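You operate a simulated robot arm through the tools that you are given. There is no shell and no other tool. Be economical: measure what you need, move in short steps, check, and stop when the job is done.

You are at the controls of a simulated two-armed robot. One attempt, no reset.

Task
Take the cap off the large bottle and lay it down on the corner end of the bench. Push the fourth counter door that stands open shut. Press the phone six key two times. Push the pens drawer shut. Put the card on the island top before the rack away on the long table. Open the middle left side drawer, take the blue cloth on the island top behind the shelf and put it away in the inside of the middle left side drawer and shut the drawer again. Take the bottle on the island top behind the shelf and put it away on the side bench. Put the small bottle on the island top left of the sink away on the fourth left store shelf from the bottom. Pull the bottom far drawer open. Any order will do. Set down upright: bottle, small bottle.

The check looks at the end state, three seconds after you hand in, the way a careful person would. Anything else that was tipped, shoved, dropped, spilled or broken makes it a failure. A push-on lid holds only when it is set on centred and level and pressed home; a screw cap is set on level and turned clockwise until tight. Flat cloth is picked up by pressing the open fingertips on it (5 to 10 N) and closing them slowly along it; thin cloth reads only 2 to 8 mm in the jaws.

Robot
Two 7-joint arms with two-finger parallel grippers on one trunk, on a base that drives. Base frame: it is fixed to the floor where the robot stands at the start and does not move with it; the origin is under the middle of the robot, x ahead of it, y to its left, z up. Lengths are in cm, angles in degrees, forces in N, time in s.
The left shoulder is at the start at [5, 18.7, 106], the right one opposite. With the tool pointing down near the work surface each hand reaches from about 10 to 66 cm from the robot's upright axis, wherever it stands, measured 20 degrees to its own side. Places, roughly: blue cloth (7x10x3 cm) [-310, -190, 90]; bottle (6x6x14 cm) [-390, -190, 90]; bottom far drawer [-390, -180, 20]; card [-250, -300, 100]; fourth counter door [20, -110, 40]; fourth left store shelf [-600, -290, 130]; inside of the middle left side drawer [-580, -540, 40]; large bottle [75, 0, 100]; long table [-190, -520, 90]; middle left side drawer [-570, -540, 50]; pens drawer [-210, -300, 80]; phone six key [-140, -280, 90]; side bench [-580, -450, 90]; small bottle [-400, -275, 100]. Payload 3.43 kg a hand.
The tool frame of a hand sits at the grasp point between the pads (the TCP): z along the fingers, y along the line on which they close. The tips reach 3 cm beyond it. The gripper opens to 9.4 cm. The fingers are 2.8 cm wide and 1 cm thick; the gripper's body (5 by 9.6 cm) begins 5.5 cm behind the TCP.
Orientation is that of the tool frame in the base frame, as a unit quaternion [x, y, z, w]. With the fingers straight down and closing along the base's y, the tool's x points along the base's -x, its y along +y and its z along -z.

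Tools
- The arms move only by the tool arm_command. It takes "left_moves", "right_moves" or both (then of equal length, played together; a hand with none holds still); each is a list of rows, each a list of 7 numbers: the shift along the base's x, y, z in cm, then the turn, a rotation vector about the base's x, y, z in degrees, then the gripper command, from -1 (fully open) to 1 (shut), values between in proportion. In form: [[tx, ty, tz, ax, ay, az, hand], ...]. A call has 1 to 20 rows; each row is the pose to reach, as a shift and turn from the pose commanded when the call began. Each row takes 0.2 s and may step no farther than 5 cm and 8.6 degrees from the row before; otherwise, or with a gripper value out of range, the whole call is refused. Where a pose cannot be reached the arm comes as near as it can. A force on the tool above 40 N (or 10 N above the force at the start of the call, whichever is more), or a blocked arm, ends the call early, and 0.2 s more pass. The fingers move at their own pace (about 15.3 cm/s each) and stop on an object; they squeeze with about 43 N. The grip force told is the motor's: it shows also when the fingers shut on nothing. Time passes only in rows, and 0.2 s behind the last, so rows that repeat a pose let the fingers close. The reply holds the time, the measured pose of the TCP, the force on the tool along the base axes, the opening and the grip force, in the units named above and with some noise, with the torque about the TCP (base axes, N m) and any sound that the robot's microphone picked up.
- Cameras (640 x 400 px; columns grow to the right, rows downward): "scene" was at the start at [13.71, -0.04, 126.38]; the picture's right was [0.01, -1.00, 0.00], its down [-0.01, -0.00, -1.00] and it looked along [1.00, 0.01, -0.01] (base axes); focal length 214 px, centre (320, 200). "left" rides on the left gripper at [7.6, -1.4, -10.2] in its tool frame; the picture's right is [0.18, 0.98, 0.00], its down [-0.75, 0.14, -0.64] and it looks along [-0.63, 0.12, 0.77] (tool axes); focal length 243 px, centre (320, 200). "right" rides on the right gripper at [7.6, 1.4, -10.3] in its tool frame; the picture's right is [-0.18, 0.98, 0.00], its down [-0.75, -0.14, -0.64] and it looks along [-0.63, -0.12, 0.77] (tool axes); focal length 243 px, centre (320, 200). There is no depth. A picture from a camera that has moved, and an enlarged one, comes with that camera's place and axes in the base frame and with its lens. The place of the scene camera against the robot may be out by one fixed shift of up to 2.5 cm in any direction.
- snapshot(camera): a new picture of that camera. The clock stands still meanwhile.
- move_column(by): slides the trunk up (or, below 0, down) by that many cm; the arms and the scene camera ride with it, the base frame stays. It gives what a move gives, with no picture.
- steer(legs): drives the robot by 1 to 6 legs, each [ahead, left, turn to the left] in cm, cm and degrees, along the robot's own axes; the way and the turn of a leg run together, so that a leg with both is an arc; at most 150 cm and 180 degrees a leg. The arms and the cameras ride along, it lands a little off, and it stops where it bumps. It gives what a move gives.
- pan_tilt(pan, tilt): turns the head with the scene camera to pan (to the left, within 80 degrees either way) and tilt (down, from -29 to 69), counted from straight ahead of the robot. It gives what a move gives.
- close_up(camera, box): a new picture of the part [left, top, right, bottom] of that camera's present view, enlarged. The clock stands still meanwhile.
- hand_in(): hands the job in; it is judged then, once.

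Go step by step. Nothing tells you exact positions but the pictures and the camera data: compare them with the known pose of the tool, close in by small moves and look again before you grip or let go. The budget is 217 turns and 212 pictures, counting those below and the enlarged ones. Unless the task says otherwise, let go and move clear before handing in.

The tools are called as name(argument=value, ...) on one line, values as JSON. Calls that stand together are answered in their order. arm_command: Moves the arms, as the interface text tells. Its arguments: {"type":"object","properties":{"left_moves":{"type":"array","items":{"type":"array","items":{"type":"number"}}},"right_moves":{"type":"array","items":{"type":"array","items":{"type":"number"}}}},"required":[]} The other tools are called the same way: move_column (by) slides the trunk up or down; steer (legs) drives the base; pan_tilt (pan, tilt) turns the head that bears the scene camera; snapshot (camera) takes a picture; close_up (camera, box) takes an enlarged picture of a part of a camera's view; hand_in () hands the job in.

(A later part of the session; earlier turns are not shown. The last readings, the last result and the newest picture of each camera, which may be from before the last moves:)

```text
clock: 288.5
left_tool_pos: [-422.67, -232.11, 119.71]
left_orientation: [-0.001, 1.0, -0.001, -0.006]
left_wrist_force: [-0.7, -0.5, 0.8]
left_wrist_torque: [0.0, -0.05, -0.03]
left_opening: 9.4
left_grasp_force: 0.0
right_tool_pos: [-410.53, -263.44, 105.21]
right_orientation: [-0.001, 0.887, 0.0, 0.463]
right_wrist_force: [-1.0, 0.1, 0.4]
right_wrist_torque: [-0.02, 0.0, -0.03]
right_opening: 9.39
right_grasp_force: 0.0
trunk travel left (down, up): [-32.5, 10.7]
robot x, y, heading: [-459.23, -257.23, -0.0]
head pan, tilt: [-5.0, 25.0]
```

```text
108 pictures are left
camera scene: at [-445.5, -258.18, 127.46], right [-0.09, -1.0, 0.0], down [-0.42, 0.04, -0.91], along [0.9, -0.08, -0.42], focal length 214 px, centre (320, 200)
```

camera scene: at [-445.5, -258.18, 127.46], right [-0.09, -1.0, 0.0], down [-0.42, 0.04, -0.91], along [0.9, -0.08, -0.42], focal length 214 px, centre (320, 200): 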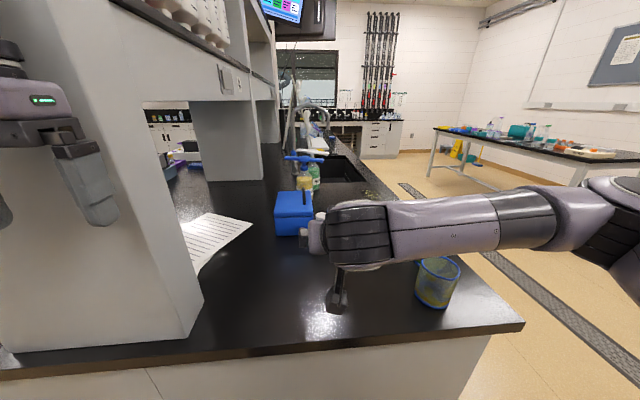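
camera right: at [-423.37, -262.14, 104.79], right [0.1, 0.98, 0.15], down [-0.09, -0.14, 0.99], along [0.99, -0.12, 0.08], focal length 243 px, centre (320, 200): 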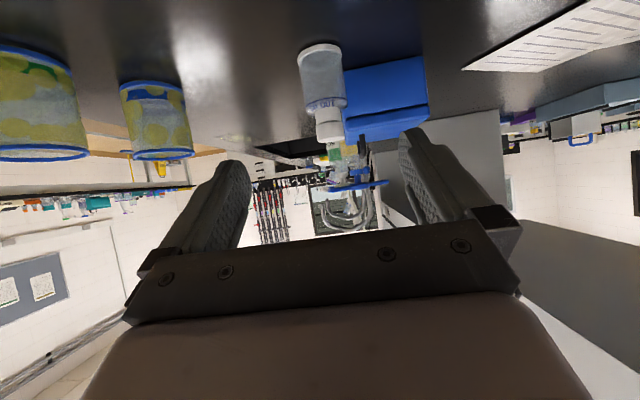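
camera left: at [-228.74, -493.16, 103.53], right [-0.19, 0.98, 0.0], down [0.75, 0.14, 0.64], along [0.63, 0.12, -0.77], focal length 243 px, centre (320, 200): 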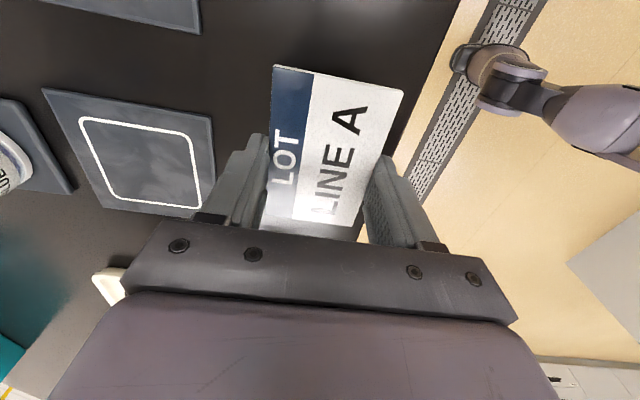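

The left hand had brushed the panel; it now stays put. Bottle axis ≈ (-394, -263.5), body mid z ≈ 95. I advance to just before it and look.

arm_command(right_moves=[[3.5, 0, -2.4, 0, 0, 0, -1], [7, 0, -4.8, 0, 0, 0, -1], [10, -0.05, -6.8, 0, 0, 0, -1], [12.5, -0.05, -8.5, 0, 0, 0, -1], [12.5, -0.05, -8.5, 0, 0, 0, -1]])

snapshot(camera="right")

```text
clock: 289.7
left_tool_pos: [-422.78, -232.02, 119.76]
left_orientation: [-0.001, 1.0, -0.001, -0.007]
left_wrist_force: [-0.6, 0.3, -0.4]
left_wrist_torque: [0.03, -0.05, 0.01]
left_opening: 9.39
left_grasp_force: 0.0
right_tool_pos: [-398.05, -263.52, 96.64]
right_orientation: [0.0, 0.887, -0.001, 0.462]
right_wrist_force: [0.7, 1.5, -0.2]
right_wrist_torque: [-0.04, 0.03, 0.0]
right_opening: 9.39
right_grasp_force: 0.1
trunk travel left (down, up): [-32.5, 10.7]
robot x, y, heading: [-459.71, -257.41, 0.0]
head pan, tilt: [-5.0, 25.0]
```

```text
107 pictures are left
camera right: at [-410.81, -262.18, 96.26], right [0.1, 0.98, 0.15], down [-0.09, -0.14, 0.99], along [0.99, -0.12, 0.08], focal length 243 px, centre (320, 200)
```

right: 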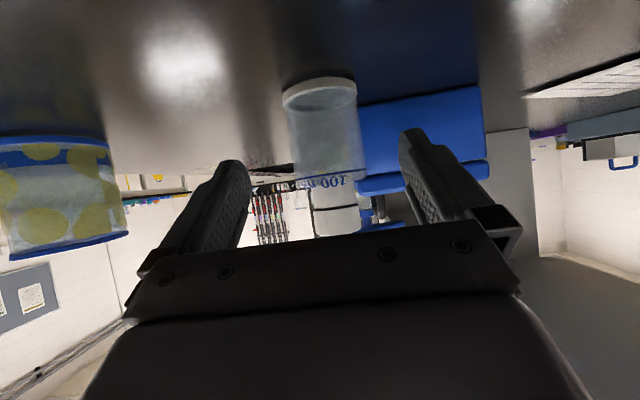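

Centred. Advance the last 3 cm and close.

arm_command(right_moves=[[1.5, 0.1, -0.6, 0, 0, 0, -1], [3.1, 0.1, -1, 0, 0, 0, -1], [3.1, 0.1, -1, 0, 0, 0, -0.6], [3.1, 0.1, -1, 0, 0, 0, -0.2], [3.1, 0.1, -1, 0, 0, 0, 0.2], [3.1, 0.1, -1, 0, 0, 0, 0.3], [3.1, 0.1, -1, 0, 0, 0, 0.3]])

snapshot(camera="right")

```text
clock: 291.3
left_tool_pos: [-422.71, -232.05, 119.73]
left_orientation: [-0.001, 1.0, 0.0, -0.007]
left_wrist_force: [-0.5, -0.1, -0.2]
left_wrist_torque: [-0.01, 0.01, -0.04]
left_opening: 9.38
left_grasp_force: 0.2
right_tool_pos: [-394.94, -263.31, 95.78]
right_orientation: [0.001, 0.887, 0.0, 0.462]
right_wrist_force: [-0.4, -0.6, 0.1]
right_wrist_torque: [-0.02, 0.0, -0.02]
right_opening: 4.93
right_grasp_force: 42.8
trunk travel left (down, up): [-32.5, 10.7]
robot x, y, heading: [-459.47, -257.28, 0.0]
head pan, tilt: [-5.0, 25.0]
```

```text
106 pictures are left
camera right: at [-407.71, -261.98, 95.33], right [0.11, 0.98, 0.15], down [-0.09, -0.14, 0.99], along [0.99, -0.12, 0.08], focal length 243 px, centre (320, 200)
```

right: 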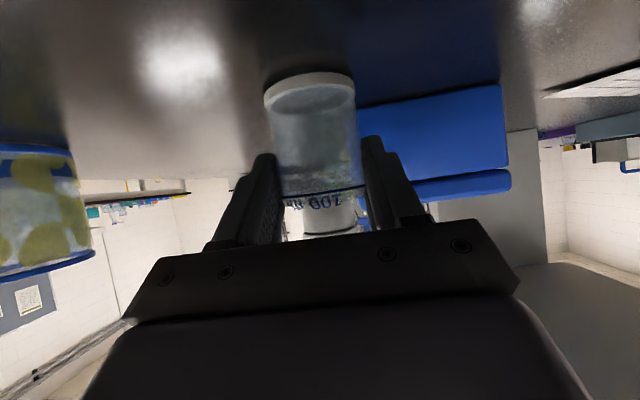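

Held at 4.93 cm (base is 5.8 cm below TCP). I lift, retreat, back up and turn toward the store shelves.

arm_command(right_moves=[[0, 0, 2, 0, 0, 0, 0.4], [0, 0, 6, 0, 0, 0, 0.4], [-2, 0, 10, 0, 0, 0, 0.4], [-6, 0, 13, 0, 0, 0, 0.4], [-10, 0, 15, 0, 0, 0, 0.4], [-14, -1, 17, 0, 0, 0, 0.4], [-18, -2, 18, 0, 0, 0, 0.4]])

steer(legs=[[-45, 0, 0], [0, 0, -90], [0, 0, -90]])

pan_tilt(pan=0, tilt=5)

snapshot(camera="scene")

```text
clock: 292.9
left_tool_pos: [-422.91, -232.11, 119.79]
left_orientation: [-0.001, 1.0, -0.001, -0.006]
left_wrist_force: [-0.3, 0.5, 0.1]
left_wrist_torque: [0.02, 0.02, 0.0]
left_opening: 9.41
left_grasp_force: 0.1
right_tool_pos: [-412.99, -265.6, 113.89]
right_orientation: [0.0, 0.886, 0.0, 0.463]
right_wrist_force: [0.3, 0.3, -0.9]
right_wrist_torque: [-0.01, 0.0, 0.0]
right_opening: 4.95
right_grasp_force: 42.8
trunk travel left (down, up): [-32.5, 10.7]
robot x, y, heading: [-459.6, -257.23, -0.2]
head pan, tilt: [-5.0, 25.0]
```

```text
clock: 303.4
left_tool_pos: [-541.15, -280.56, 119.67]
left_orientation: [1.0, -0.019, 0.007, -0.001]
left_wrist_force: [-0.3, 0.1, -0.1]
left_wrist_torque: [-0.03, 0.04, -0.01]
left_opening: 9.38
left_grasp_force: 0.1
right_tool_pos: [-549.75, -246.76, 113.85]
right_orientation: [0.887, -0.017, -0.462, -0.009]
right_wrist_force: [-0.7, -0.5, -1.1]
right_wrist_torque: [-0.01, 0.03, -0.01]
right_opening: 4.94
right_grasp_force: 43.1
trunk travel left (down, up): [-32.5, 10.7]
robot x, y, heading: [-503.73, -256.77, 177.8]
head pan, tilt: [-5.0, 25.0]
```

```text
clock: 304.2
left_tool_pos: [-541.1, -280.71, 119.71]
left_orientation: [1.0, -0.018, 0.006, -0.001]
left_wrist_force: [0.9, 0.4, -0.1]
left_wrist_torque: [-0.02, -0.02, 0.02]
left_opening: 9.41
left_grasp_force: 0.1
right_tool_pos: [-549.8, -246.8, 113.85]
right_orientation: [0.887, -0.017, -0.462, -0.009]
right_wrist_force: [-0.3, -0.3, -0.8]
right_wrist_torque: [-0.01, 0.03, -0.01]
right_opening: 4.92
right_grasp_force: 43.4
trunk travel left (down, up): [-32.5, 10.7]
robot x, y, heading: [-503.58, -256.51, 177.7]
head pan, tilt: [0.0, 5.0]
```

```text
105 pictures are left
camera scene: at [-519.81, -256.47, 130.69], right [0.04, 1.0, 0.0], down [0.09, 0.0, -1.0], along [-1.0, 0.04, -0.09], focal length 214 px, centre (320, 200)
```

scene: 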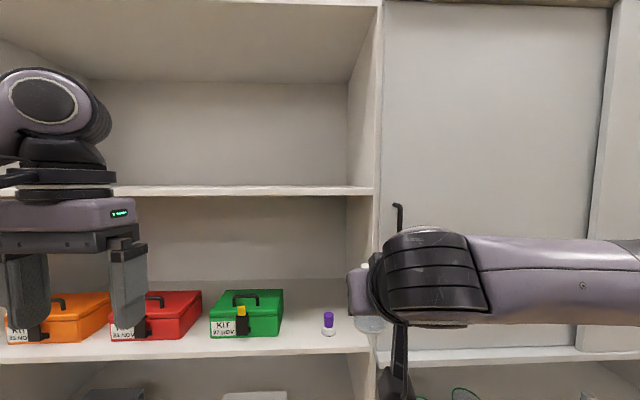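

The empty fourth shelf is at z ≈ 128 in the left bay (divider near y -242). I raise the trunk and the hand, shift left 30 cm, and look.

move_column(by=10)

arm_command(right_moves=[[2, 0, 4, 0, 0, 0, 0.4], [4, 0, 8, 0, 0, 0, 0.4], [6, 0, 12, 0, 0, 0, 0.4], [8, 0, 15.5, 0, 0, 0, 0.4], [8, 0, 15.5, 0, 0, 0, 0.4]])

steer(legs=[[0, 30, 2.2]])

snapshot(camera="scene")

snapshot(camera="right")

```text
clock: 305.5
left_tool_pos: [-541.21, -280.69, 129.59]
left_orientation: [1.0, -0.019, 0.005, -0.001]
left_wrist_force: [-0.6, 0.4, 0.8]
left_wrist_torque: [0.01, -0.01, 0.02]
left_opening: 9.42
left_grasp_force: 0.1
right_tool_pos: [-549.79, -246.83, 123.83]
right_orientation: [0.886, -0.017, -0.463, -0.009]
right_wrist_force: [0.4, 0.3, -0.5]
right_wrist_torque: [0.02, -0.02, -0.03]
right_opening: 4.91
right_grasp_force: 43.2
trunk travel left (down, up): [-42.5, 0.7]
robot x, y, heading: [-503.55, -257.12, 177.5]
head pan, tilt: [0.0, 5.0]
```

```text
clock: 306.7
left_tool_pos: [-541.16, -280.44, 129.74]
left_orientation: [1.0, -0.019, 0.006, -0.001]
left_wrist_force: [-0.1, 0.3, -0.1]
left_wrist_torque: [-0.02, 0.01, 0.01]
left_opening: 9.38
left_grasp_force: 0.1
right_tool_pos: [-541.77, -246.67, 139.55]
right_orientation: [0.887, -0.017, -0.462, -0.01]
right_wrist_force: [0.4, -0.5, -0.6]
right_wrist_torque: [-0.01, -0.03, 0.0]
right_opening: 4.94
right_grasp_force: 42.9
trunk travel left (down, up): [-42.5, 0.7]
robot x, y, heading: [-503.85, -256.57, 177.4]
head pan, tilt: [0.0, 5.0]
```

```text
clock: 310.0
left_tool_pos: [-540.72, -312.48, 129.8]
left_orientation: [1.0, 0.002, 0.006, -0.001]
left_wrist_force: [-0.6, 0.0, -0.8]
left_wrist_torque: [-0.03, -0.02, 0.04]
left_opening: 9.41
left_grasp_force: 0.1
right_tool_pos: [-542.86, -278.79, 139.65]
right_orientation: [0.887, 0.003, -0.462, 0.002]
right_wrist_force: [0.0, -0.2, -0.7]
right_wrist_torque: [0.0, 0.0, -0.03]
right_opening: 4.93
right_grasp_force: 43.3
trunk travel left (down, up): [-42.5, 0.7]
robot x, y, heading: [-504.08, -286.94, -179.7]
head pan, tilt: [0.0, 5.0]
```

```text
104 pictures are left
camera scene: at [-520.42, -287.45, 140.7], right [0.0, 1.0, 0.0], down [0.09, 0.0, -1.0], along [-1.0, 0.0, -0.09], focal length 214 px, centre (320, 200)
```

scene: 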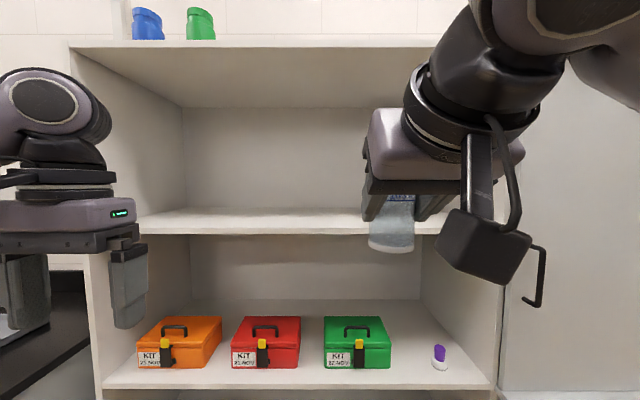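

```text
103 pictures are left
camera right: at [-530.07, -280.11, 139.19], right [-0.1, -0.98, 0.15], down [0.09, 0.14, 0.99], along [-0.99, 0.11, 0.08], focal length 243 px, centre (320, 200)
```

right: 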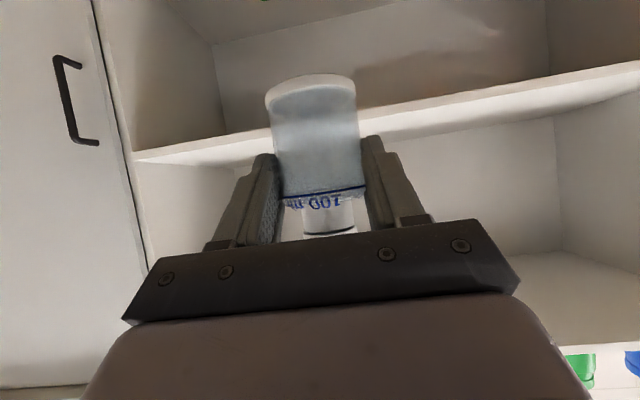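

The shelf top is at about z 129.3, depth x -575 to -614. I drive forward 24 cm with the bottle held above shelf level and extend over it.

steer(legs=[[24, 0, 0]])

arm_command(right_moves=[[-4, 0, 0, 0, 0, 0, 0.4], [-8, 0, 0, 0, 0, 0, 0.4], [-12, 0, 0, 0, 0, 0, 0.4], [-16, 0, 0, 0, 0, 0, 0.4], [-20, 0, -1, 0, 0, 0, 0.4], [-20, 0, -1, 0, 0, 0, 0.4]])

snapshot(camera="scene")

snapshot(camera="right")

```text
clock: 311.8
left_tool_pos: [-565.23, -312.55, 129.69]
left_orientation: [1.0, 0.002, 0.006, -0.001]
left_wrist_force: [0.4, -0.3, -0.4]
left_wrist_torque: [-0.01, -0.01, -0.01]
left_opening: 9.4
left_grasp_force: 0.1
right_tool_pos: [-567.15, -278.73, 139.56]
right_orientation: [0.887, 0.001, -0.462, 0.0]
right_wrist_force: [-0.3, 0.2, -0.8]
right_wrist_torque: [0.02, 0.0, 0.0]
right_opening: 4.93
right_grasp_force: 43.5
trunk travel left (down, up): [-42.5, 0.7]
robot x, y, heading: [-528.36, -287.04, -180.2]
head pan, tilt: [0.0, 5.0]
```

```text
clock: 313.1
left_tool_pos: [-565.01, -312.49, 129.68]
left_orientation: [1.0, 0.001, 0.007, -0.001]
left_wrist_force: [0.1, -0.1, 0.6]
left_wrist_torque: [-0.03, 0.01, -0.04]
left_opening: 9.41
left_grasp_force: 0.1
right_tool_pos: [-587.1, -278.62, 138.77]
right_orientation: [0.886, 0.002, -0.463, 0.001]
right_wrist_force: [0.1, -0.1, -0.1]
right_wrist_torque: [0.0, 0.0, 0.0]
right_opening: 4.92
right_grasp_force: 43.1
trunk travel left (down, up): [-42.5, 0.7]
robot x, y, heading: [-528.4, -287.16, -180.0]
head pan, tilt: [0.0, 5.0]
```

```text
102 pictures are left
camera scene: at [-544.7, -287.43, 140.71], right [0.0, 1.0, 0.0], down [0.09, 0.0, -1.0], along [-1.0, 0.0, -0.09], focal length 214 px, centre (320, 200)
```

scene: 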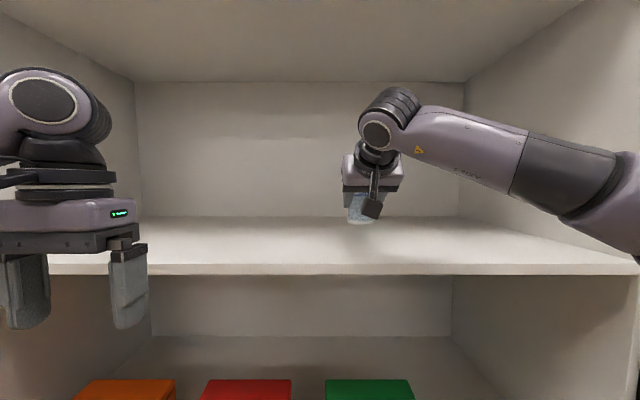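

```text
101 pictures are left
camera right: at [-574.34, -280.07, 138.35], right [-0.1, -0.98, 0.15], down [0.09, 0.14, 0.99], along [-0.99, 0.11, 0.08], focal length 243 px, centre (320, 200)
```

right: 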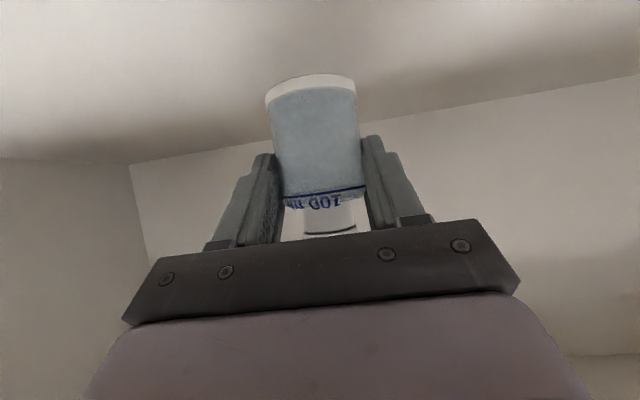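

The bottle is over the shelf. Lower stepwise until contact.

arm_command(right_moves=[[0, 0, -1.5, 0, 0, 0, 0.4], [0, 0, -2.5, 0, 0, 0, 0.4], [0, 0, -3.2, 0, 0, 0, 0.4], [0, 0, -3.7, 0, 0, 0, 0.4]])

close_up(camera="scene", box=[300, 160, 440, 280])

```text
clock: 314.1
left_tool_pos: [-565.01, -312.51, 129.76]
left_orientation: [1.0, 0.002, 0.005, -0.002]
left_wrist_force: [-1.0, -0.1, 0.4]
left_wrist_torque: [0.0, -0.01, 0.02]
left_opening: 9.38
left_grasp_force: 0.1
right_tool_pos: [-586.94, -278.44, 135.83]
right_orientation: [0.883, 0.0, -0.469, 0.002]
right_wrist_force: [-4.9, 1.0, 26.1]
right_wrist_torque: [0.27, 0.34, 0.03]
right_opening: 4.92
right_grasp_force: 42.6
trunk travel left (down, up): [-42.5, 0.7]
robot x, y, heading: [-528.73, -287.46, -180.0]
head pan, tilt: [0.0, 5.0]
```

```text
3.33 times, centred on (370, 220) of scene
camera zoom: at [-544.57, -287.47, 140.78], right [0.0, 1.0, 0.0], down [0.09, 0.0, -1.0], along [-1.0, 0.0, -0.09], focal length 715 px, centre (153, 133)
```

zoom: 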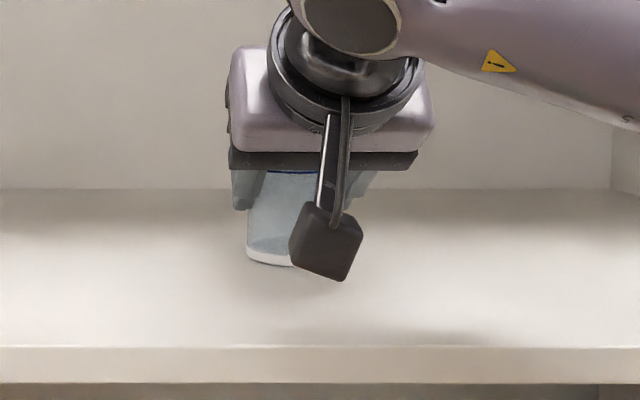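

Contact. Relieve the load, open, and withdraw backward.

arm_command(right_moves=[[0, 0, 0.6, 0, 0, 0, 0.4], [0, 0, 0.7, 0, 0, 0, 0.2], [0, 0, 0.7, 0, 0, 0, -0.2], [0, 0, 0.7, 0, 0, 0, -0.8], [0, 0, 0.7, 0, 0, 0, -1], [3, 0, 2.5, 0, 0, 0, -1], [7, 0, 5, 0, 0, 0, -1], [11, 0, 7, 0, 0, 0, -1], [15, 0, 8, 0, 0, 0, -1], [19, 0, 8, 0, 0, 0, -1]])

snapshot(camera="scene")

```text
clock: 316.4
left_tool_pos: [-564.97, -312.37, 129.77]
left_orientation: [1.0, 0.002, 0.007, -0.002]
left_wrist_force: [-0.3, 0.5, 0.3]
left_wrist_torque: [0.0, 0.04, 0.01]
left_opening: 9.39
left_grasp_force: 0.0
right_tool_pos: [-567.97, -278.73, 142.96]
right_orientation: [0.886, 0.001, -0.463, 0.0]
right_wrist_force: [-0.2, -0.4, 0.1]
right_wrist_torque: [0.0, 0.0, 0.02]
right_opening: 9.39
right_grasp_force: 0.1
trunk travel left (down, up): [-42.5, 0.7]
robot x, y, heading: [-529.13, -287.46, -180.1]
head pan, tilt: [0.0, 5.0]
```

```text
99 pictures are left
camera scene: at [-544.67, -287.44, 140.71], right [0.0, 1.0, 0.0], down [0.09, 0.0, -1.0], along [-1.0, 0.0, -0.09], focal length 214 px, centre (320, 200)
```

scene: 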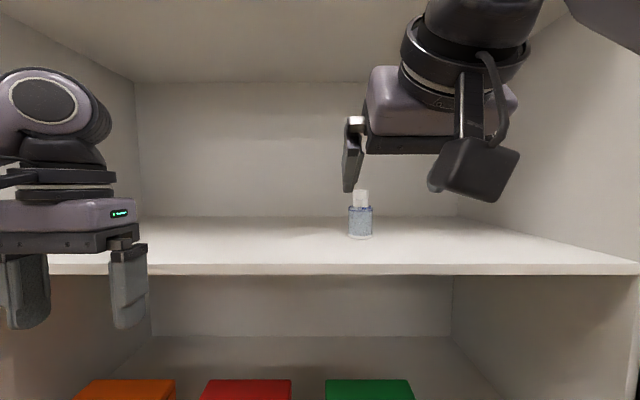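

The small bottle stands upright on the shelf. I back off and look at the shelves and at the side bench to the left.

steer(legs=[[-50, 0, 0]])

pan_tilt(pan=20, tilt=30)

snapshot(camera="scene")

pan_tilt(pan=70, tilt=25)

snapshot(camera="scene")

```text
clock: 319.3
left_tool_pos: [-515.4, -312.53, 129.56]
left_orientation: [1.0, 0.002, 0.006, 0.0]
left_wrist_force: [0.5, -0.3, 1.2]
left_wrist_torque: [-0.04, -0.01, 0.01]
left_opening: 9.4
left_grasp_force: 0.0
right_tool_pos: [-518.39, -278.7, 142.95]
right_orientation: [0.887, 0.001, -0.463, 0.001]
right_wrist_force: [0.3, 0.1, 0.6]
right_wrist_torque: [0.01, -0.01, -0.02]
right_opening: 9.41
right_grasp_force: 0.0
trunk travel left (down, up): [-42.5, 0.7]
robot x, y, heading: [-479.01, -287.31, 180.0]
head pan, tilt: [0.0, 5.0]
```

```text
clock: 320.2
left_tool_pos: [-515.53, -312.51, 129.72]
left_orientation: [1.0, 0.001, 0.007, -0.001]
left_wrist_force: [-0.1, -0.4, 0.4]
left_wrist_torque: [0.0, -0.01, -0.02]
left_opening: 9.4
left_grasp_force: 0.0
right_tool_pos: [-518.44, -278.59, 143.0]
right_orientation: [0.887, 0.001, -0.462, 0.001]
right_wrist_force: [0.1, 0.4, 0.4]
right_wrist_torque: [0.0, -0.01, -0.05]
right_opening: 9.38
right_grasp_force: 0.0
trunk travel left (down, up): [-42.5, 0.7]
robot x, y, heading: [-478.84, -287.41, 180.3]
head pan, tilt: [20.0, 30.0]
```

```text
98 pictures are left
camera scene: at [-494.43, -290.52, 136.67], right [-0.34, 0.94, 0.0], down [0.47, 0.17, -0.87], along [-0.81, -0.3, -0.5], focal length 214 px, centre (320, 200)
```

scene: 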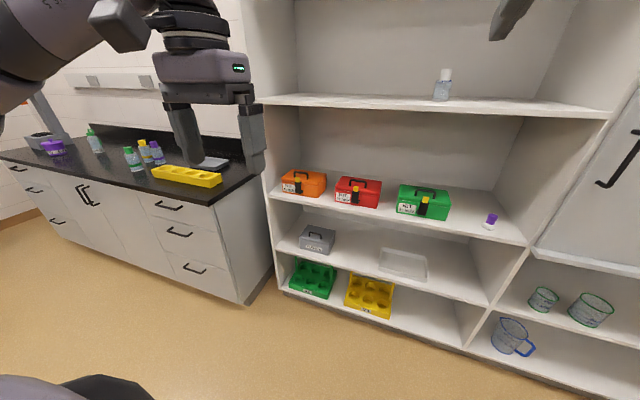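

```text
clock: 321.4
left_tool_pos: [-515.45, -312.4, 129.74]
left_orientation: [1.0, 0.002, 0.006, -0.001]
left_wrist_force: [-1.2, 0.3, 0.0]
left_wrist_torque: [0.02, -0.02, 0.02]
left_opening: 9.39
left_grasp_force: 0.0
right_tool_pos: [-518.39, -278.57, 143.03]
right_orientation: [0.886, 0.002, -0.463, 0.001]
right_wrist_force: [0.3, 0.4, 0.1]
right_wrist_torque: [0.0, 0.0, 0.01]
right_opening: 9.41
right_grasp_force: 0.0
trunk travel left (down, up): [-42.5, 0.7]
robot x, y, heading: [-479.07, -287.09, 180.1]
head pan, tilt: [70.0, 25.0]
```

```text
97 pictures are left
camera scene: at [-489.09, -296.09, 137.46], right [-0.94, 0.34, 0.0], down [0.15, 0.4, -0.91], along [-0.31, -0.85, -0.42], focal length 214 px, centre (320, 200)
```

scene: 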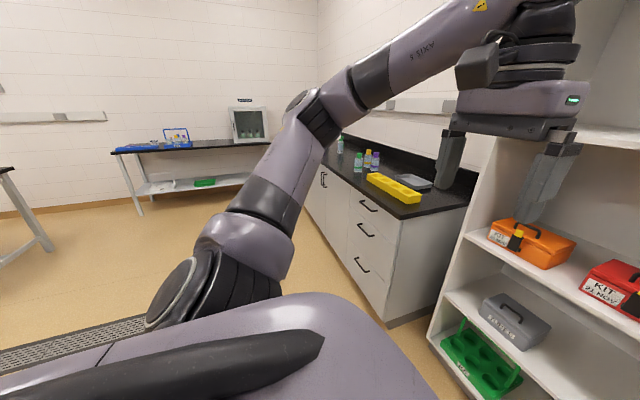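

The fourth shelf is confirmed from the bottom. Side bench lies left, front at x ≈ -558; the left drawer stack is near y -540. I drive there and look.

steer(legs=[[0, 120, 0], [0, 118, 0]])

pan_tilt(pan=5, tilt=40)

snapshot(camera="scene")

```text
clock: 342.4
left_tool_pos: [-519.11, -550.16, 129.71]
left_orientation: [1.0, -0.008, 0.006, 0.0]
left_wrist_force: [0.0, 0.0, 0.3]
left_wrist_torque: [-0.02, 0.01, -0.04]
left_opening: 9.42
left_grasp_force: 0.1
right_tool_pos: [-521.5, -516.25, 143.02]
right_orientation: [0.887, -0.007, -0.462, -0.004]
right_wrist_force: [0.6, -0.5, -0.5]
right_wrist_torque: [0.02, 0.01, 0.02]
right_opening: 9.39
right_grasp_force: 0.0
trunk travel left (down, up): [-42.5, 0.7]
robot x, y, heading: [-481.96, -525.55, 178.7]
head pan, tilt: [70.0, 25.0]
```

```text
clock: 343.7
left_tool_pos: [-519.18, -550.15, 129.66]
left_orientation: [1.0, -0.008, 0.007, -0.001]
left_wrist_force: [0.4, 0.0, -1.2]
left_wrist_torque: [0.03, -0.01, 0.01]
left_opening: 9.39
left_grasp_force: 0.1
right_tool_pos: [-521.51, -516.25, 143.08]
right_orientation: [0.887, -0.007, -0.461, -0.004]
right_wrist_force: [0.2, 0.0, 0.8]
right_wrist_torque: [-0.01, -0.01, 0.0]
right_opening: 9.42
right_grasp_force: 0.1
trunk travel left (down, up): [-42.5, 0.7]
robot x, y, heading: [-482.11, -525.56, 179.0]
head pan, tilt: [5.0, 40.0]
```

```text
96 pictures are left
camera scene: at [-497.66, -526.28, 135.13], right [-0.07, 1.0, 0.0], down [0.64, 0.04, -0.77], along [-0.76, -0.05, -0.64], focal length 214 px, centre (320, 200)
```

scene: 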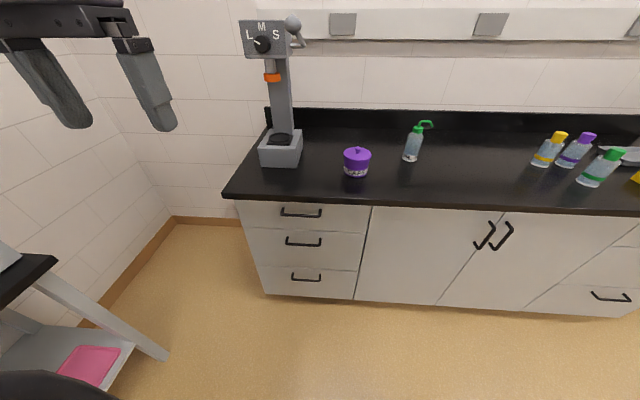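

The middle-left drawer handle is at about (-556, -538, 59). I lower the trunk and orient the left hand forward, pitched 20° down.

move_column(by=-38)

arm_command(left_moves=[[0, 1, -3, 0, 7.8, 0, -1], [0, 2, -6, 0, 15.6, 0, -1], [0, 4, -9, 0, 23.4, 0, -1], [0, 5, -12, 0, 31.2, 0, -1], [-1, 7, -15, 0, 39, 0, -1], [-2, 8, -18, 0, 46.8, 0, -1], [-3, 10, -21, 0, 54.6, 0, -1], [-4, 11, -24, 0, 62.4, 0, -1], [-5, 12, -26, 0, 70, 0, -1], [-5, 12, -26, 0, 70, 0, -1]])

arm_command(left_moves=[[0, 0, 0, -7.5, 0, -2.7, -1], [0, 0, 0, -15, 0, -5.4, -1], [0, 0, 0, -22.6, 0, -8.2, -1], [0, 0, 0, -30, 0, -10.9, -1], [0, 0, 0, -37.6, 0, -13.6, -1], [0, 0, 0, -45, 0, -16.3, -1], [0, 0, 0, -52.6, 0, -19, -1], [0, 0, 0, -60, 0, -21.8, -1], [0, 0, 0, -67.6, 0, -24.5, -1], [0, 0, 0, -75, 0, -27.2, -1], [0, 0, 0, -82.6, 0, -29.9, -1], [0, 0, 0, -84.6, 0, -30.8, -1]])

snapshot(camera="scene")

snapshot(camera="left")

```text
clock: 347.4
left_tool_pos: [-519.11, -550.17, 91.71]
left_orientation: [1.0, -0.008, 0.007, -0.002]
left_wrist_force: [1.0, 0.9, -0.1]
left_wrist_torque: [0.0, 0.0, -0.02]
left_opening: 9.41
left_grasp_force: 0.2
right_tool_pos: [-521.54, -516.31, 104.94]
right_orientation: [0.887, -0.007, -0.462, -0.004]
right_wrist_force: [0.8, -0.3, -0.3]
right_wrist_torque: [-0.01, 0.01, 0.03]
right_opening: 9.39
right_grasp_force: 0.1
trunk travel left (down, up): [-4.5, 38.7]
robot x, y, heading: [-482.07, -525.26, 179.0]
head pan, tilt: [5.0, 40.0]
```

```text
clock: 349.6
left_tool_pos: [-524.09, -538.06, 65.77]
left_orientation: [0.822, -0.007, -0.57, 0.003]
left_wrist_force: [0.0, -0.1, 0.4]
left_wrist_torque: [0.01, 0.02, -0.01]
left_opening: 9.4
left_grasp_force: 0.1
left hand out of reach, approached as far as the arm can: row 7
right_tool_pos: [-521.48, -516.2, 104.95]
right_orientation: [0.887, -0.007, -0.462, -0.003]
right_wrist_force: [1.1, 0.5, -0.2]
right_wrist_torque: [-0.03, 0.01, 0.01]
right_opening: 9.4
right_grasp_force: 0.1
trunk travel left (down, up): [-4.5, 38.7]
robot x, y, heading: [-482.36, -525.72, 179.0]
head pan, tilt: [5.0, 40.0]
```

```text
clock: 352.2
left_tool_pos: [-524.12, -538.16, 65.73]
left_orientation: [-0.577, 0.583, 0.397, -0.412]
left_wrist_force: [-0.4, -0.1, 0.9]
left_wrist_torque: [-0.04, 0.0, -0.03]
left_opening: 9.42
left_grasp_force: 0.0
right_tool_pos: [-521.57, -516.25, 104.96]
right_orientation: [0.887, -0.006, -0.462, -0.003]
right_wrist_force: [0.2, 0.3, 0.6]
right_wrist_torque: [0.02, 0.0, 0.01]
right_opening: 9.39
right_grasp_force: 0.1
trunk travel left (down, up): [-4.5, 38.7]
robot x, y, heading: [-482.26, -525.89, 179.1]
head pan, tilt: [5.0, 40.0]
```

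```text
95 pictures are left
camera scene: at [-497.66, -526.27, 97.13], right [-0.07, 1.0, 0.0], down [0.64, 0.04, -0.77], along [-0.76, -0.05, -0.64], focal length 214 px, centre (320, 200)
```

scene: 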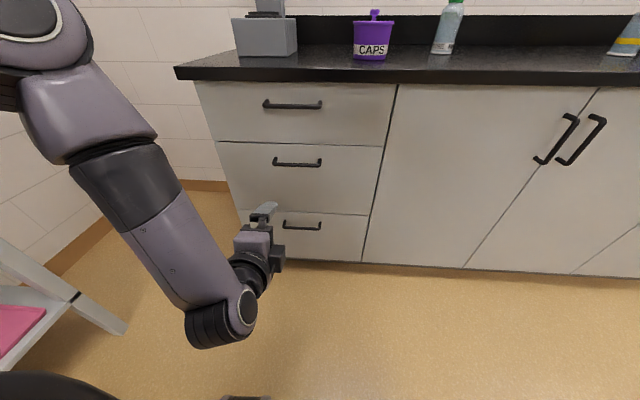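

```text
94 pictures are left
camera left: at [-513.97, -545.73, 68.08], right [-0.34, -0.17, 0.93], down [0.55, 0.76, 0.34], along [-0.76, 0.62, -0.17], focal length 243 px, centre (320, 200)
```

left: 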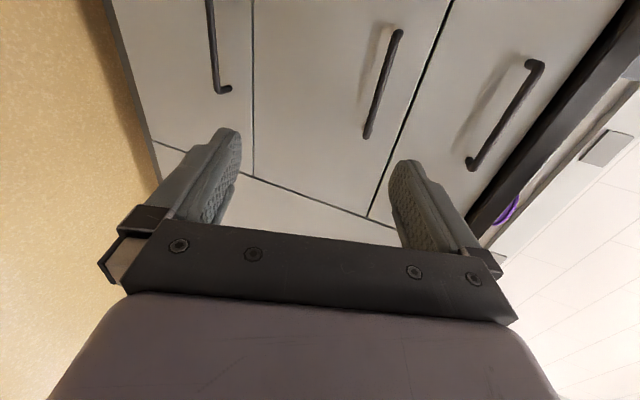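

The handle bar is at about (-553, -537.5, 64.8), spanning y -545 to -530. I advance the hand toward it with open jaws.

arm_command(left_moves=[[-4.5, 0.2, -0.2, 0, 0, 0, -1], [-9, 0.4, -0.3, 0, 0, 0, -1], [-13.5, 0.5, -0.4, 0, 0, 0, -1], [-18, 0.5, -0.4, 0, 0, 0, -1], [-21, 0.5, -0.4, 0, 0, 0, -1], [-21, 0.5, -0.4, 0, 0, 0, -1]])

snapshot(camera="left")

close_up(camera="scene", box=[200, 80, 400, 280])

```text
clock: 353.6
left_tool_pos: [-545.21, -537.59, 65.44]
left_orientation: [-0.577, 0.582, 0.397, -0.412]
left_wrist_force: [-0.5, -0.3, -0.1]
left_wrist_torque: [0.0, -0.02, 0.01]
left_opening: 9.4
left_grasp_force: 0.1
right_tool_pos: [-521.53, -516.28, 104.88]
right_orientation: [0.887, -0.007, -0.462, -0.004]
right_wrist_force: [-0.5, 0.6, 0.4]
right_wrist_torque: [-0.01, 0.03, 0.0]
right_opening: 9.4
right_grasp_force: 0.1
trunk travel left (down, up): [-4.5, 38.7]
robot x, y, heading: [-482.43, -525.58, 178.8]
head pan, tilt: [5.0, 40.0]
```

```text
93 pictures are left
camera left: at [-535.14, -545.17, 67.74], right [-0.34, -0.17, 0.93], down [0.55, 0.76, 0.34], along [-0.76, 0.62, -0.17], focal length 243 px, centre (320, 200)
```

left: 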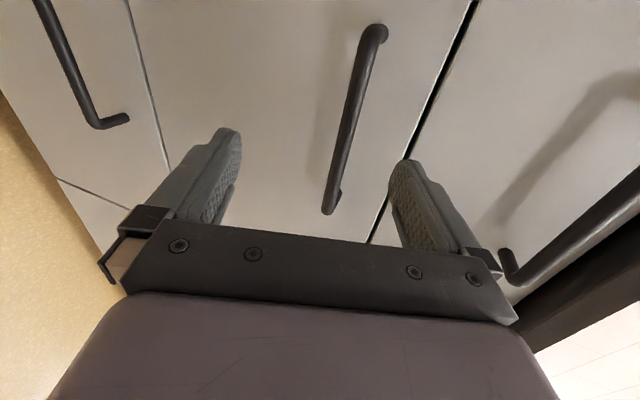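

```text
2.00 times, centred on (300, 180) of scene
camera zoom: at [-497.66, -526.27, 97.13], right [-0.07, 1.0, 0.0], down [0.64, 0.04, -0.77], along [-0.76, -0.05, -0.64], focal length 429 px, centre (360, 240)
```

zoom: 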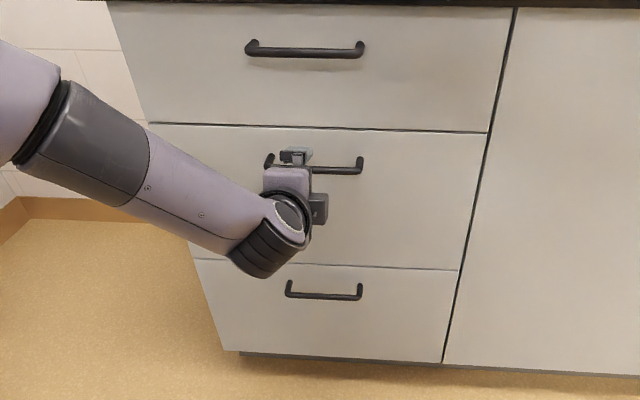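

The bar is at x ≈ -553.8, z 64.9. Advance 7 cm and close on it.

arm_command(left_moves=[[-3, 0, 0, 0, 0, 0, -1], [-5, 0, 0, 0, 0, 0, -1], [-7, 0, 0, 0, 0, 0, -1], [-7, 0, 0, 0, 0, 0, -0.4], [-7, 0, 0, 0, 0, 0, 0.2], [-7, 0, 0, 0, 0, 0, 0.8], [-7, 0, 0, 0, 0, 0, 0.9]])

snapshot(camera="left")

```text
clock: 354.4
left_tool_pos: [-550.99, -537.64, 65.59]
left_orientation: [-0.578, 0.58, 0.399, -0.413]
left_wrist_force: [11.9, -1.1, 4.0]
left_wrist_torque: [0.16, 0.67, -0.08]
left_opening: 9.41
left_grasp_force: 0.0
right_tool_pos: [-521.44, -516.16, 104.91]
right_orientation: [0.887, -0.007, -0.461, -0.004]
right_wrist_force: [0.5, -0.1, -0.4]
right_wrist_torque: [0.02, 0.01, 0.0]
right_opening: 9.39
right_grasp_force: 0.1
trunk travel left (down, up): [-4.5, 38.7]
robot x, y, heading: [-481.97, -525.68, 178.7]
head pan, tilt: [5.0, 40.0]
stopped in row 3 (left hand): the force on the tool passed its limit at 65 N (the readings are from after the stop); the commanded pose is now the measured one
```

```text
91 pictures are left
camera left: at [-540.78, -545.2, 67.79], right [-0.33, -0.17, 0.93], down [0.55, 0.76, 0.34], along [-0.77, 0.62, -0.16], focal length 243 px, centre (320, 200)
```

left: 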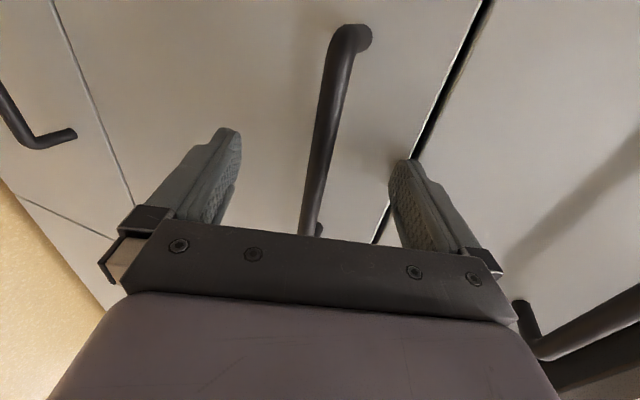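

The upper fingertip touches the drawer face (x ≈ -555.6); the bar is within the jaws. Ease back 0.3 cm and close.

arm_command(left_moves=[[0.3, 0, 0, 0, 0, 0, -0.6], [0.2, 0, 0, 0, 0, 0, 0], [0, 0, 0, 0, 0, 0, 0.5], [0, 0, 0, 0, 0, 0, 0.9], [0, 0, 0, 0, 0, 0, 0.9]])

snapshot(camera="left")

```text
clock: 355.6
left_tool_pos: [-551.17, -537.72, 65.36]
left_orientation: [-0.579, 0.579, 0.399, -0.412]
left_wrist_force: [1.2, 1.0, 0.5]
left_wrist_torque: [1.28, -0.01, 0.68]
left_opening: 1.14
left_grasp_force: 44.5
right_tool_pos: [-521.5, -516.24, 104.91]
right_orientation: [0.887, -0.008, -0.461, -0.005]
right_wrist_force: [0.0, -0.2, 0.3]
right_wrist_torque: [-0.01, -0.01, -0.01]
right_opening: 9.38
right_grasp_force: 0.0
trunk travel left (down, up): [-4.5, 38.7]
robot x, y, heading: [-481.95, -525.82, 178.7]
head pan, tilt: [5.0, 40.0]
```

```text
90 pictures are left
camera left: at [-540.91, -545.23, 67.59], right [-0.34, -0.17, 0.93], down [0.55, 0.76, 0.34], along [-0.77, 0.62, -0.16], focal length 243 px, centre (320, 200)
```

left: 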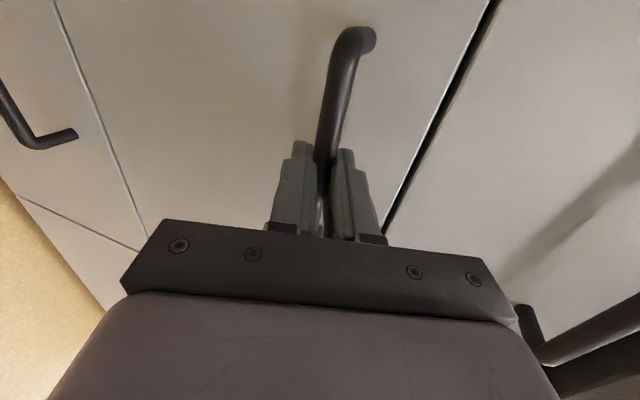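

The bar is gripped. I pull the drawer by driving backwards.

steer(legs=[[-26, 0, 0]])

snapshot(camera="scene")

```text
clock: 357.4
left_tool_pos: [-525.22, -537.75, 65.4]
left_orientation: [-0.575, 0.584, 0.4, -0.411]
left_wrist_force: [-0.6, 9.4, -2.2]
left_wrist_torque: [1.27, 0.01, 0.25]
left_opening: 1.21
left_grasp_force: 45.2
right_tool_pos: [-495.61, -516.63, 104.92]
right_orientation: [0.887, -0.009, -0.461, -0.005]
right_wrist_force: [-0.2, -0.3, 0.2]
right_wrist_torque: [0.0, 0.01, 0.0]
right_opening: 9.4
right_grasp_force: 0.0
trunk travel left (down, up): [-4.5, 38.7]
robot x, y, heading: [-456.25, -526.34, 178.5]
head pan, tilt: [5.0, 40.0]
```

```text
89 pictures are left
camera scene: at [-471.76, -526.73, 97.12], right [-0.06, 1.0, 0.0], down [0.64, 0.04, -0.77], along [-0.76, -0.05, -0.64], focal length 214 px, centre (320, 200)
```

scene: 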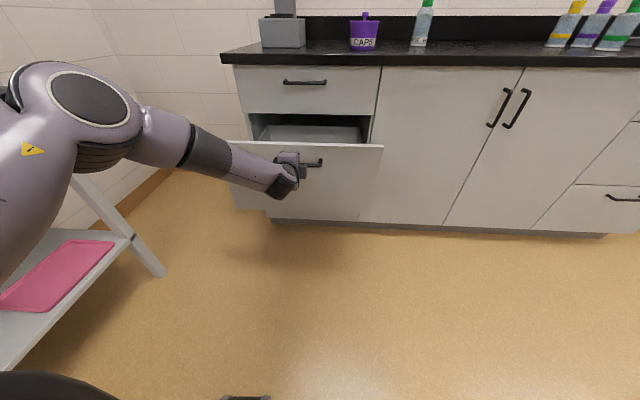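

The drawer is open ~26 cm. I release, back away and restore the left hand to a tool-down pose.

arm_command(left_moves=[[0, 0, 0, 0, 0, 0, 0], [0, 0, 0, 0, 0, 0, -0.6], [2, 0, 0, 0, 0, 0, -0.8], [5, 0, 0.5, 0, 0, 0, -0.8]])

steer(legs=[[-22, 0, 1.3]])

arm_command(left_moves=[[0, 0, 1, 7.5, 0, 2.7, -1], [0, 0, 2, 15, 0, 5.4, -1], [0, 0, 3, 22.6, 0, 8.2, -1], [0, 0, 4, 30, 0, 10.9, -1], [0, 0, 5, 37.6, 0, 13.6, -1], [0, 0, 6, 45, 0, 16.3, -1], [0, 0, 7, 52.6, 0, 19, -1], [0, 0, 8, 60, 0, 21.8, -1], [0, 0, 9, 67.6, 0, 24.5, -1], [0, 0, 10, 75, 0, 27.2, -1], [0, 0, 11, 82.6, 0, 29.9, -1], [0, 0, 12, 84.6, 0, 30.8, -1]])

move_column(by=30)

arm_command(left_moves=[[0, -1, 2, 0, -7.8, 0, -1], [0, -2, 4, 0, -15.6, 0, -1], [0, -4, 6, 0, -23.4, 0, -1], [0, -5, 8, 0, -31.2, 0, -1], [0, -7, 9, 0, -39, 0, -1], [0, -8, 10, 0, -46.8, 0, -1], [0, -10, 11, 0, -54.6, 0, -1], [0, -11, 12, 0, -62.4, 0, -1], [0, -12, 13, 0, -70, 0, -1]], right_moves=[[0, 0, 0, 0, -7.8, 0, -1], [0, 0, 0, 0, -15.6, 0, -1], [0, 0, 0, 0, -23.4, 0, -1], [0, 0, 0, 0, -31.2, 0, -1], [0, 0, 0, 0, -39, 0, -1], [0, 0, 0, 0, -46.8, 0, -1], [0, 0, -1, 0, -54, 0, -1], [0, 0, -2, 0, -55, 0, -1], [0, 0, -2, 0, -55, 0, -1]])

snapshot(camera="scene")

```text
clock: 358.4
left_tool_pos: [-520.44, -537.7, 65.69]
left_orientation: [-0.576, 0.583, 0.4, -0.41]
left_wrist_force: [-0.3, -0.1, 0.1]
left_wrist_torque: [-0.01, -0.02, -0.02]
left_opening: 8.47
left_grasp_force: 0.1
right_tool_pos: [-495.6, -516.61, 104.93]
right_orientation: [0.887, -0.01, -0.462, -0.006]
right_wrist_force: [0.3, -0.9, 0.4]
right_wrist_torque: [0.02, -0.01, -0.03]
right_opening: 9.42
right_grasp_force: 0.1
trunk travel left (down, up): [-4.5, 38.7]
robot x, y, heading: [-456.16, -525.87, 178.6]
head pan, tilt: [5.0, 40.0]
```

```text
clock: 360.1
left_tool_pos: [-498.05, -539.61, 65.74]
left_orientation: [0.583, -0.576, -0.394, 0.416]
left_wrist_force: [-0.5, -1.3, -0.2]
left_wrist_torque: [0.02, -0.01, 0.02]
left_opening: 8.49
left_grasp_force: 0.1
right_tool_pos: [-473.92, -517.88, 104.9]
right_orientation: [0.887, 0.001, -0.461, 0.0]
right_wrist_force: [0.0, 0.0, 0.3]
right_wrist_torque: [-0.03, 0.01, 0.0]
right_opening: 9.4
right_grasp_force: 0.1
trunk travel left (down, up): [-4.5, 38.7]
robot x, y, heading: [-434.58, -526.35, -179.8]
head pan, tilt: [5.0, 40.0]
```

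```text
clock: 362.7
left_tool_pos: [-498.0, -539.48, 77.75]
left_orientation: [0.828, -0.003, -0.561, 0.001]
left_wrist_force: [-0.7, 0.8, -0.3]
left_wrist_torque: [-0.01, -0.01, -0.01]
left_opening: 9.38
left_grasp_force: 0.0
right_tool_pos: [-473.92, -517.92, 104.88]
right_orientation: [0.887, 0.001, -0.461, 0.0]
right_wrist_force: [-0.8, 0.3, -0.5]
right_wrist_torque: [0.04, 0.0, 0.0]
right_opening: 9.4
right_grasp_force: 0.0
trunk travel left (down, up): [-4.5, 38.7]
robot x, y, heading: [-434.33, -526.59, -179.8]
head pan, tilt: [5.0, 40.0]
```

```text
clock: 365.7
left_tool_pos: [-498.12, -539.53, 107.75]
left_orientation: [0.828, -0.003, -0.561, 0.002]
left_wrist_force: [-0.4, 0.4, 0.6]
left_wrist_torque: [-0.01, -0.01, 0.02]
left_opening: 9.42
left_grasp_force: 0.1
right_tool_pos: [-473.83, -517.83, 134.95]
right_orientation: [0.888, 0.002, -0.461, 0.0]
right_wrist_force: [0.4, -0.1, 0.1]
right_wrist_torque: [-0.04, 0.02, 0.01]
right_opening: 9.39
right_grasp_force: 0.0
trunk travel left (down, up): [-34.5, 8.7]
robot x, y, heading: [-434.49, -526.6, -180.1]
head pan, tilt: [5.0, 40.0]
```

```text
clock: 367.7
left_tool_pos: [-492.67, -550.0, 117.69]
left_orientation: [1.0, -0.005, -0.025, 0.0]
left_wrist_force: [-0.5, 0.1, 0.1]
left_wrist_torque: [-0.01, 0.0, 0.03]
left_opening: 9.39
left_grasp_force: 0.1
left hand out of reach, approached as far as the arm can: row 7, 8, 9
right_tool_pos: [-473.88, -517.56, 132.9]
right_orientation: [1.0, 0.001, 0.001, 0.002]
right_wrist_force: [-0.6, 1.0, 0.2]
right_wrist_torque: [-0.01, -0.01, 0.0]
right_opening: 9.41
right_grasp_force: 0.0
trunk travel left (down, up): [-34.5, 8.7]
robot x, y, heading: [-434.71, -526.53, -180.3]
head pan, tilt: [5.0, 40.0]
```

```text
88 pictures are left
camera scene: at [-449.85, -527.27, 127.12], right [-0.09, 1.0, 0.0], down [0.64, 0.06, -0.77], along [-0.76, -0.07, -0.64], focal length 214 px, centre (320, 200)
```

scene: 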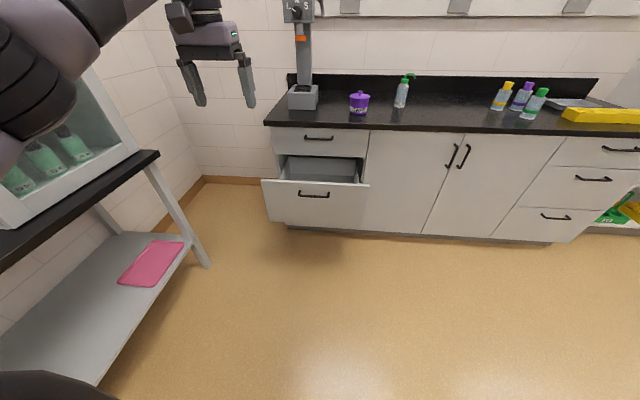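

Drawer stands open and clear. Now I drive up the west aisle to the island's north side and look around.

steer(legs=[[0, -90, 0], [60, 0, 0], [0, -150, 0], [0, -130, 0]])

pan_tilt(pan=-70, tilt=20)

snapshot(camera="scene")

```text
clock: 403.3
left_tool_pos: [-561.78, -181.01, 117.68]
left_orientation: [1.0, 0.015, -0.026, -0.001]
left_wrist_force: [0.7, 0.1, -0.5]
left_wrist_torque: [-0.01, 0.0, 0.05]
left_opening: 9.37
left_grasp_force: 0.1
right_tool_pos: [-544.22, -147.98, 132.9]
right_orientation: [1.0, 0.02, 0.001, 0.001]
right_wrist_force: [-0.1, -0.9, 0.7]
right_wrist_torque: [-0.03, -0.01, -0.02]
right_opening: 9.39
right_grasp_force: 0.0
trunk travel left (down, up): [-34.5, 8.7]
robot x, y, heading: [-504.55, -155.29, -177.6]
head pan, tilt: [5.0, 40.0]
```

```text
clock: 404.8
left_tool_pos: [-561.71, -181.0, 117.65]
left_orientation: [1.0, 0.014, -0.026, -0.001]
left_wrist_force: [0.2, 0.6, -0.8]
left_wrist_torque: [0.01, -0.01, 0.02]
left_opening: 9.39
left_grasp_force: 0.0
right_tool_pos: [-544.25, -148.05, 132.99]
right_orientation: [1.0, 0.021, 0.001, 0.001]
right_wrist_force: [0.1, -0.7, -0.3]
right_wrist_torque: [-0.02, -0.01, 0.03]
right_opening: 9.41
right_grasp_force: 0.0
trunk travel left (down, up): [-34.5, 8.7]
robot x, y, heading: [-504.49, -154.92, -177.5]
head pan, tilt: [-70.0, 20.0]
```

```text
87 pictures are left
camera scene: at [-514.91, -146.87, 130.27], right [0.92, 0.38, 0.0], down [0.13, -0.32, -0.94], along [-0.36, 0.87, -0.34], focal length 214 px, centre (320, 200)
```

scene: 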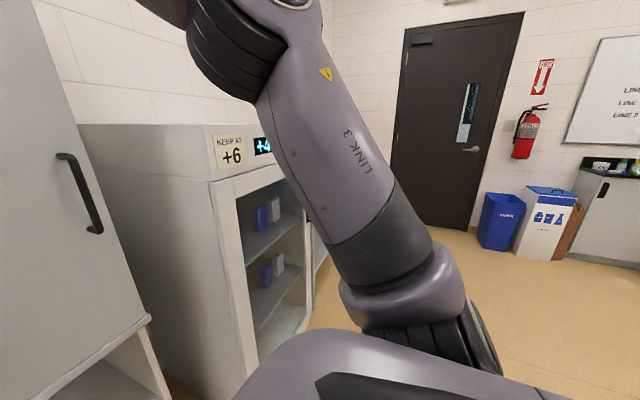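

I turn to face south (toward the island's north side), back up, and strafe east.

steer(legs=[[0, 0, 87.5], [-50, 0, 0], [0, 90, 0], [0, 40, 0]])

pan_tilt(pan=15, tilt=30)

snapshot(camera="scene")

```text
clock: 422.9
left_tool_pos: [-350.59, -164.56, 117.63]
left_orientation: [0.711, 0.702, -0.019, 0.018]
left_wrist_force: [-0.2, -0.1, 0.4]
left_wrist_torque: [-0.03, -0.01, -0.04]
left_opening: 9.43
left_grasp_force: 0.1
right_tool_pos: [-382.92, -145.61, 132.95]
right_orientation: [0.708, 0.706, 0.001, 0.001]
right_wrist_force: [0.5, -0.1, 0.6]
right_wrist_torque: [-0.02, -0.04, 0.01]
right_opening: 9.4
right_grasp_force: 0.1
trunk travel left (down, up): [-34.5, 8.7]
robot x, y, heading: [-374.01, -106.02, -90.3]
head pan, tilt: [-70.0, 20.0]
```

```text
clock: 424.5
left_tool_pos: [-350.7, -164.46, 117.7]
left_orientation: [0.712, 0.702, -0.019, 0.018]
left_wrist_force: [-0.5, -0.2, 0.7]
left_wrist_torque: [0.01, -0.04, 0.02]
left_opening: 9.42
left_grasp_force: 0.1
right_tool_pos: [-382.86, -145.5, 132.87]
right_orientation: [0.709, 0.705, 0.001, 0.001]
right_wrist_force: [-0.5, -0.8, -0.1]
right_wrist_torque: [-0.06, 0.01, 0.0]
right_opening: 9.4
right_grasp_force: 0.0
trunk travel left (down, up): [-34.5, 8.7]
robot x, y, heading: [-374.21, -105.84, -90.3]
head pan, tilt: [15.0, 30.0]
```

```text
86 pictures are left
camera scene: at [-372.92, -120.82, 128.66], right [-0.97, -0.25, 0.0], down [-0.13, 0.48, -0.87], along [0.22, -0.84, -0.5], focal length 214 px, centre (320, 200)
```

scene: 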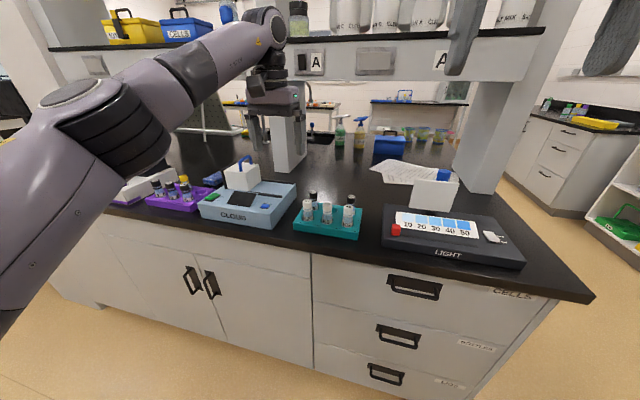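

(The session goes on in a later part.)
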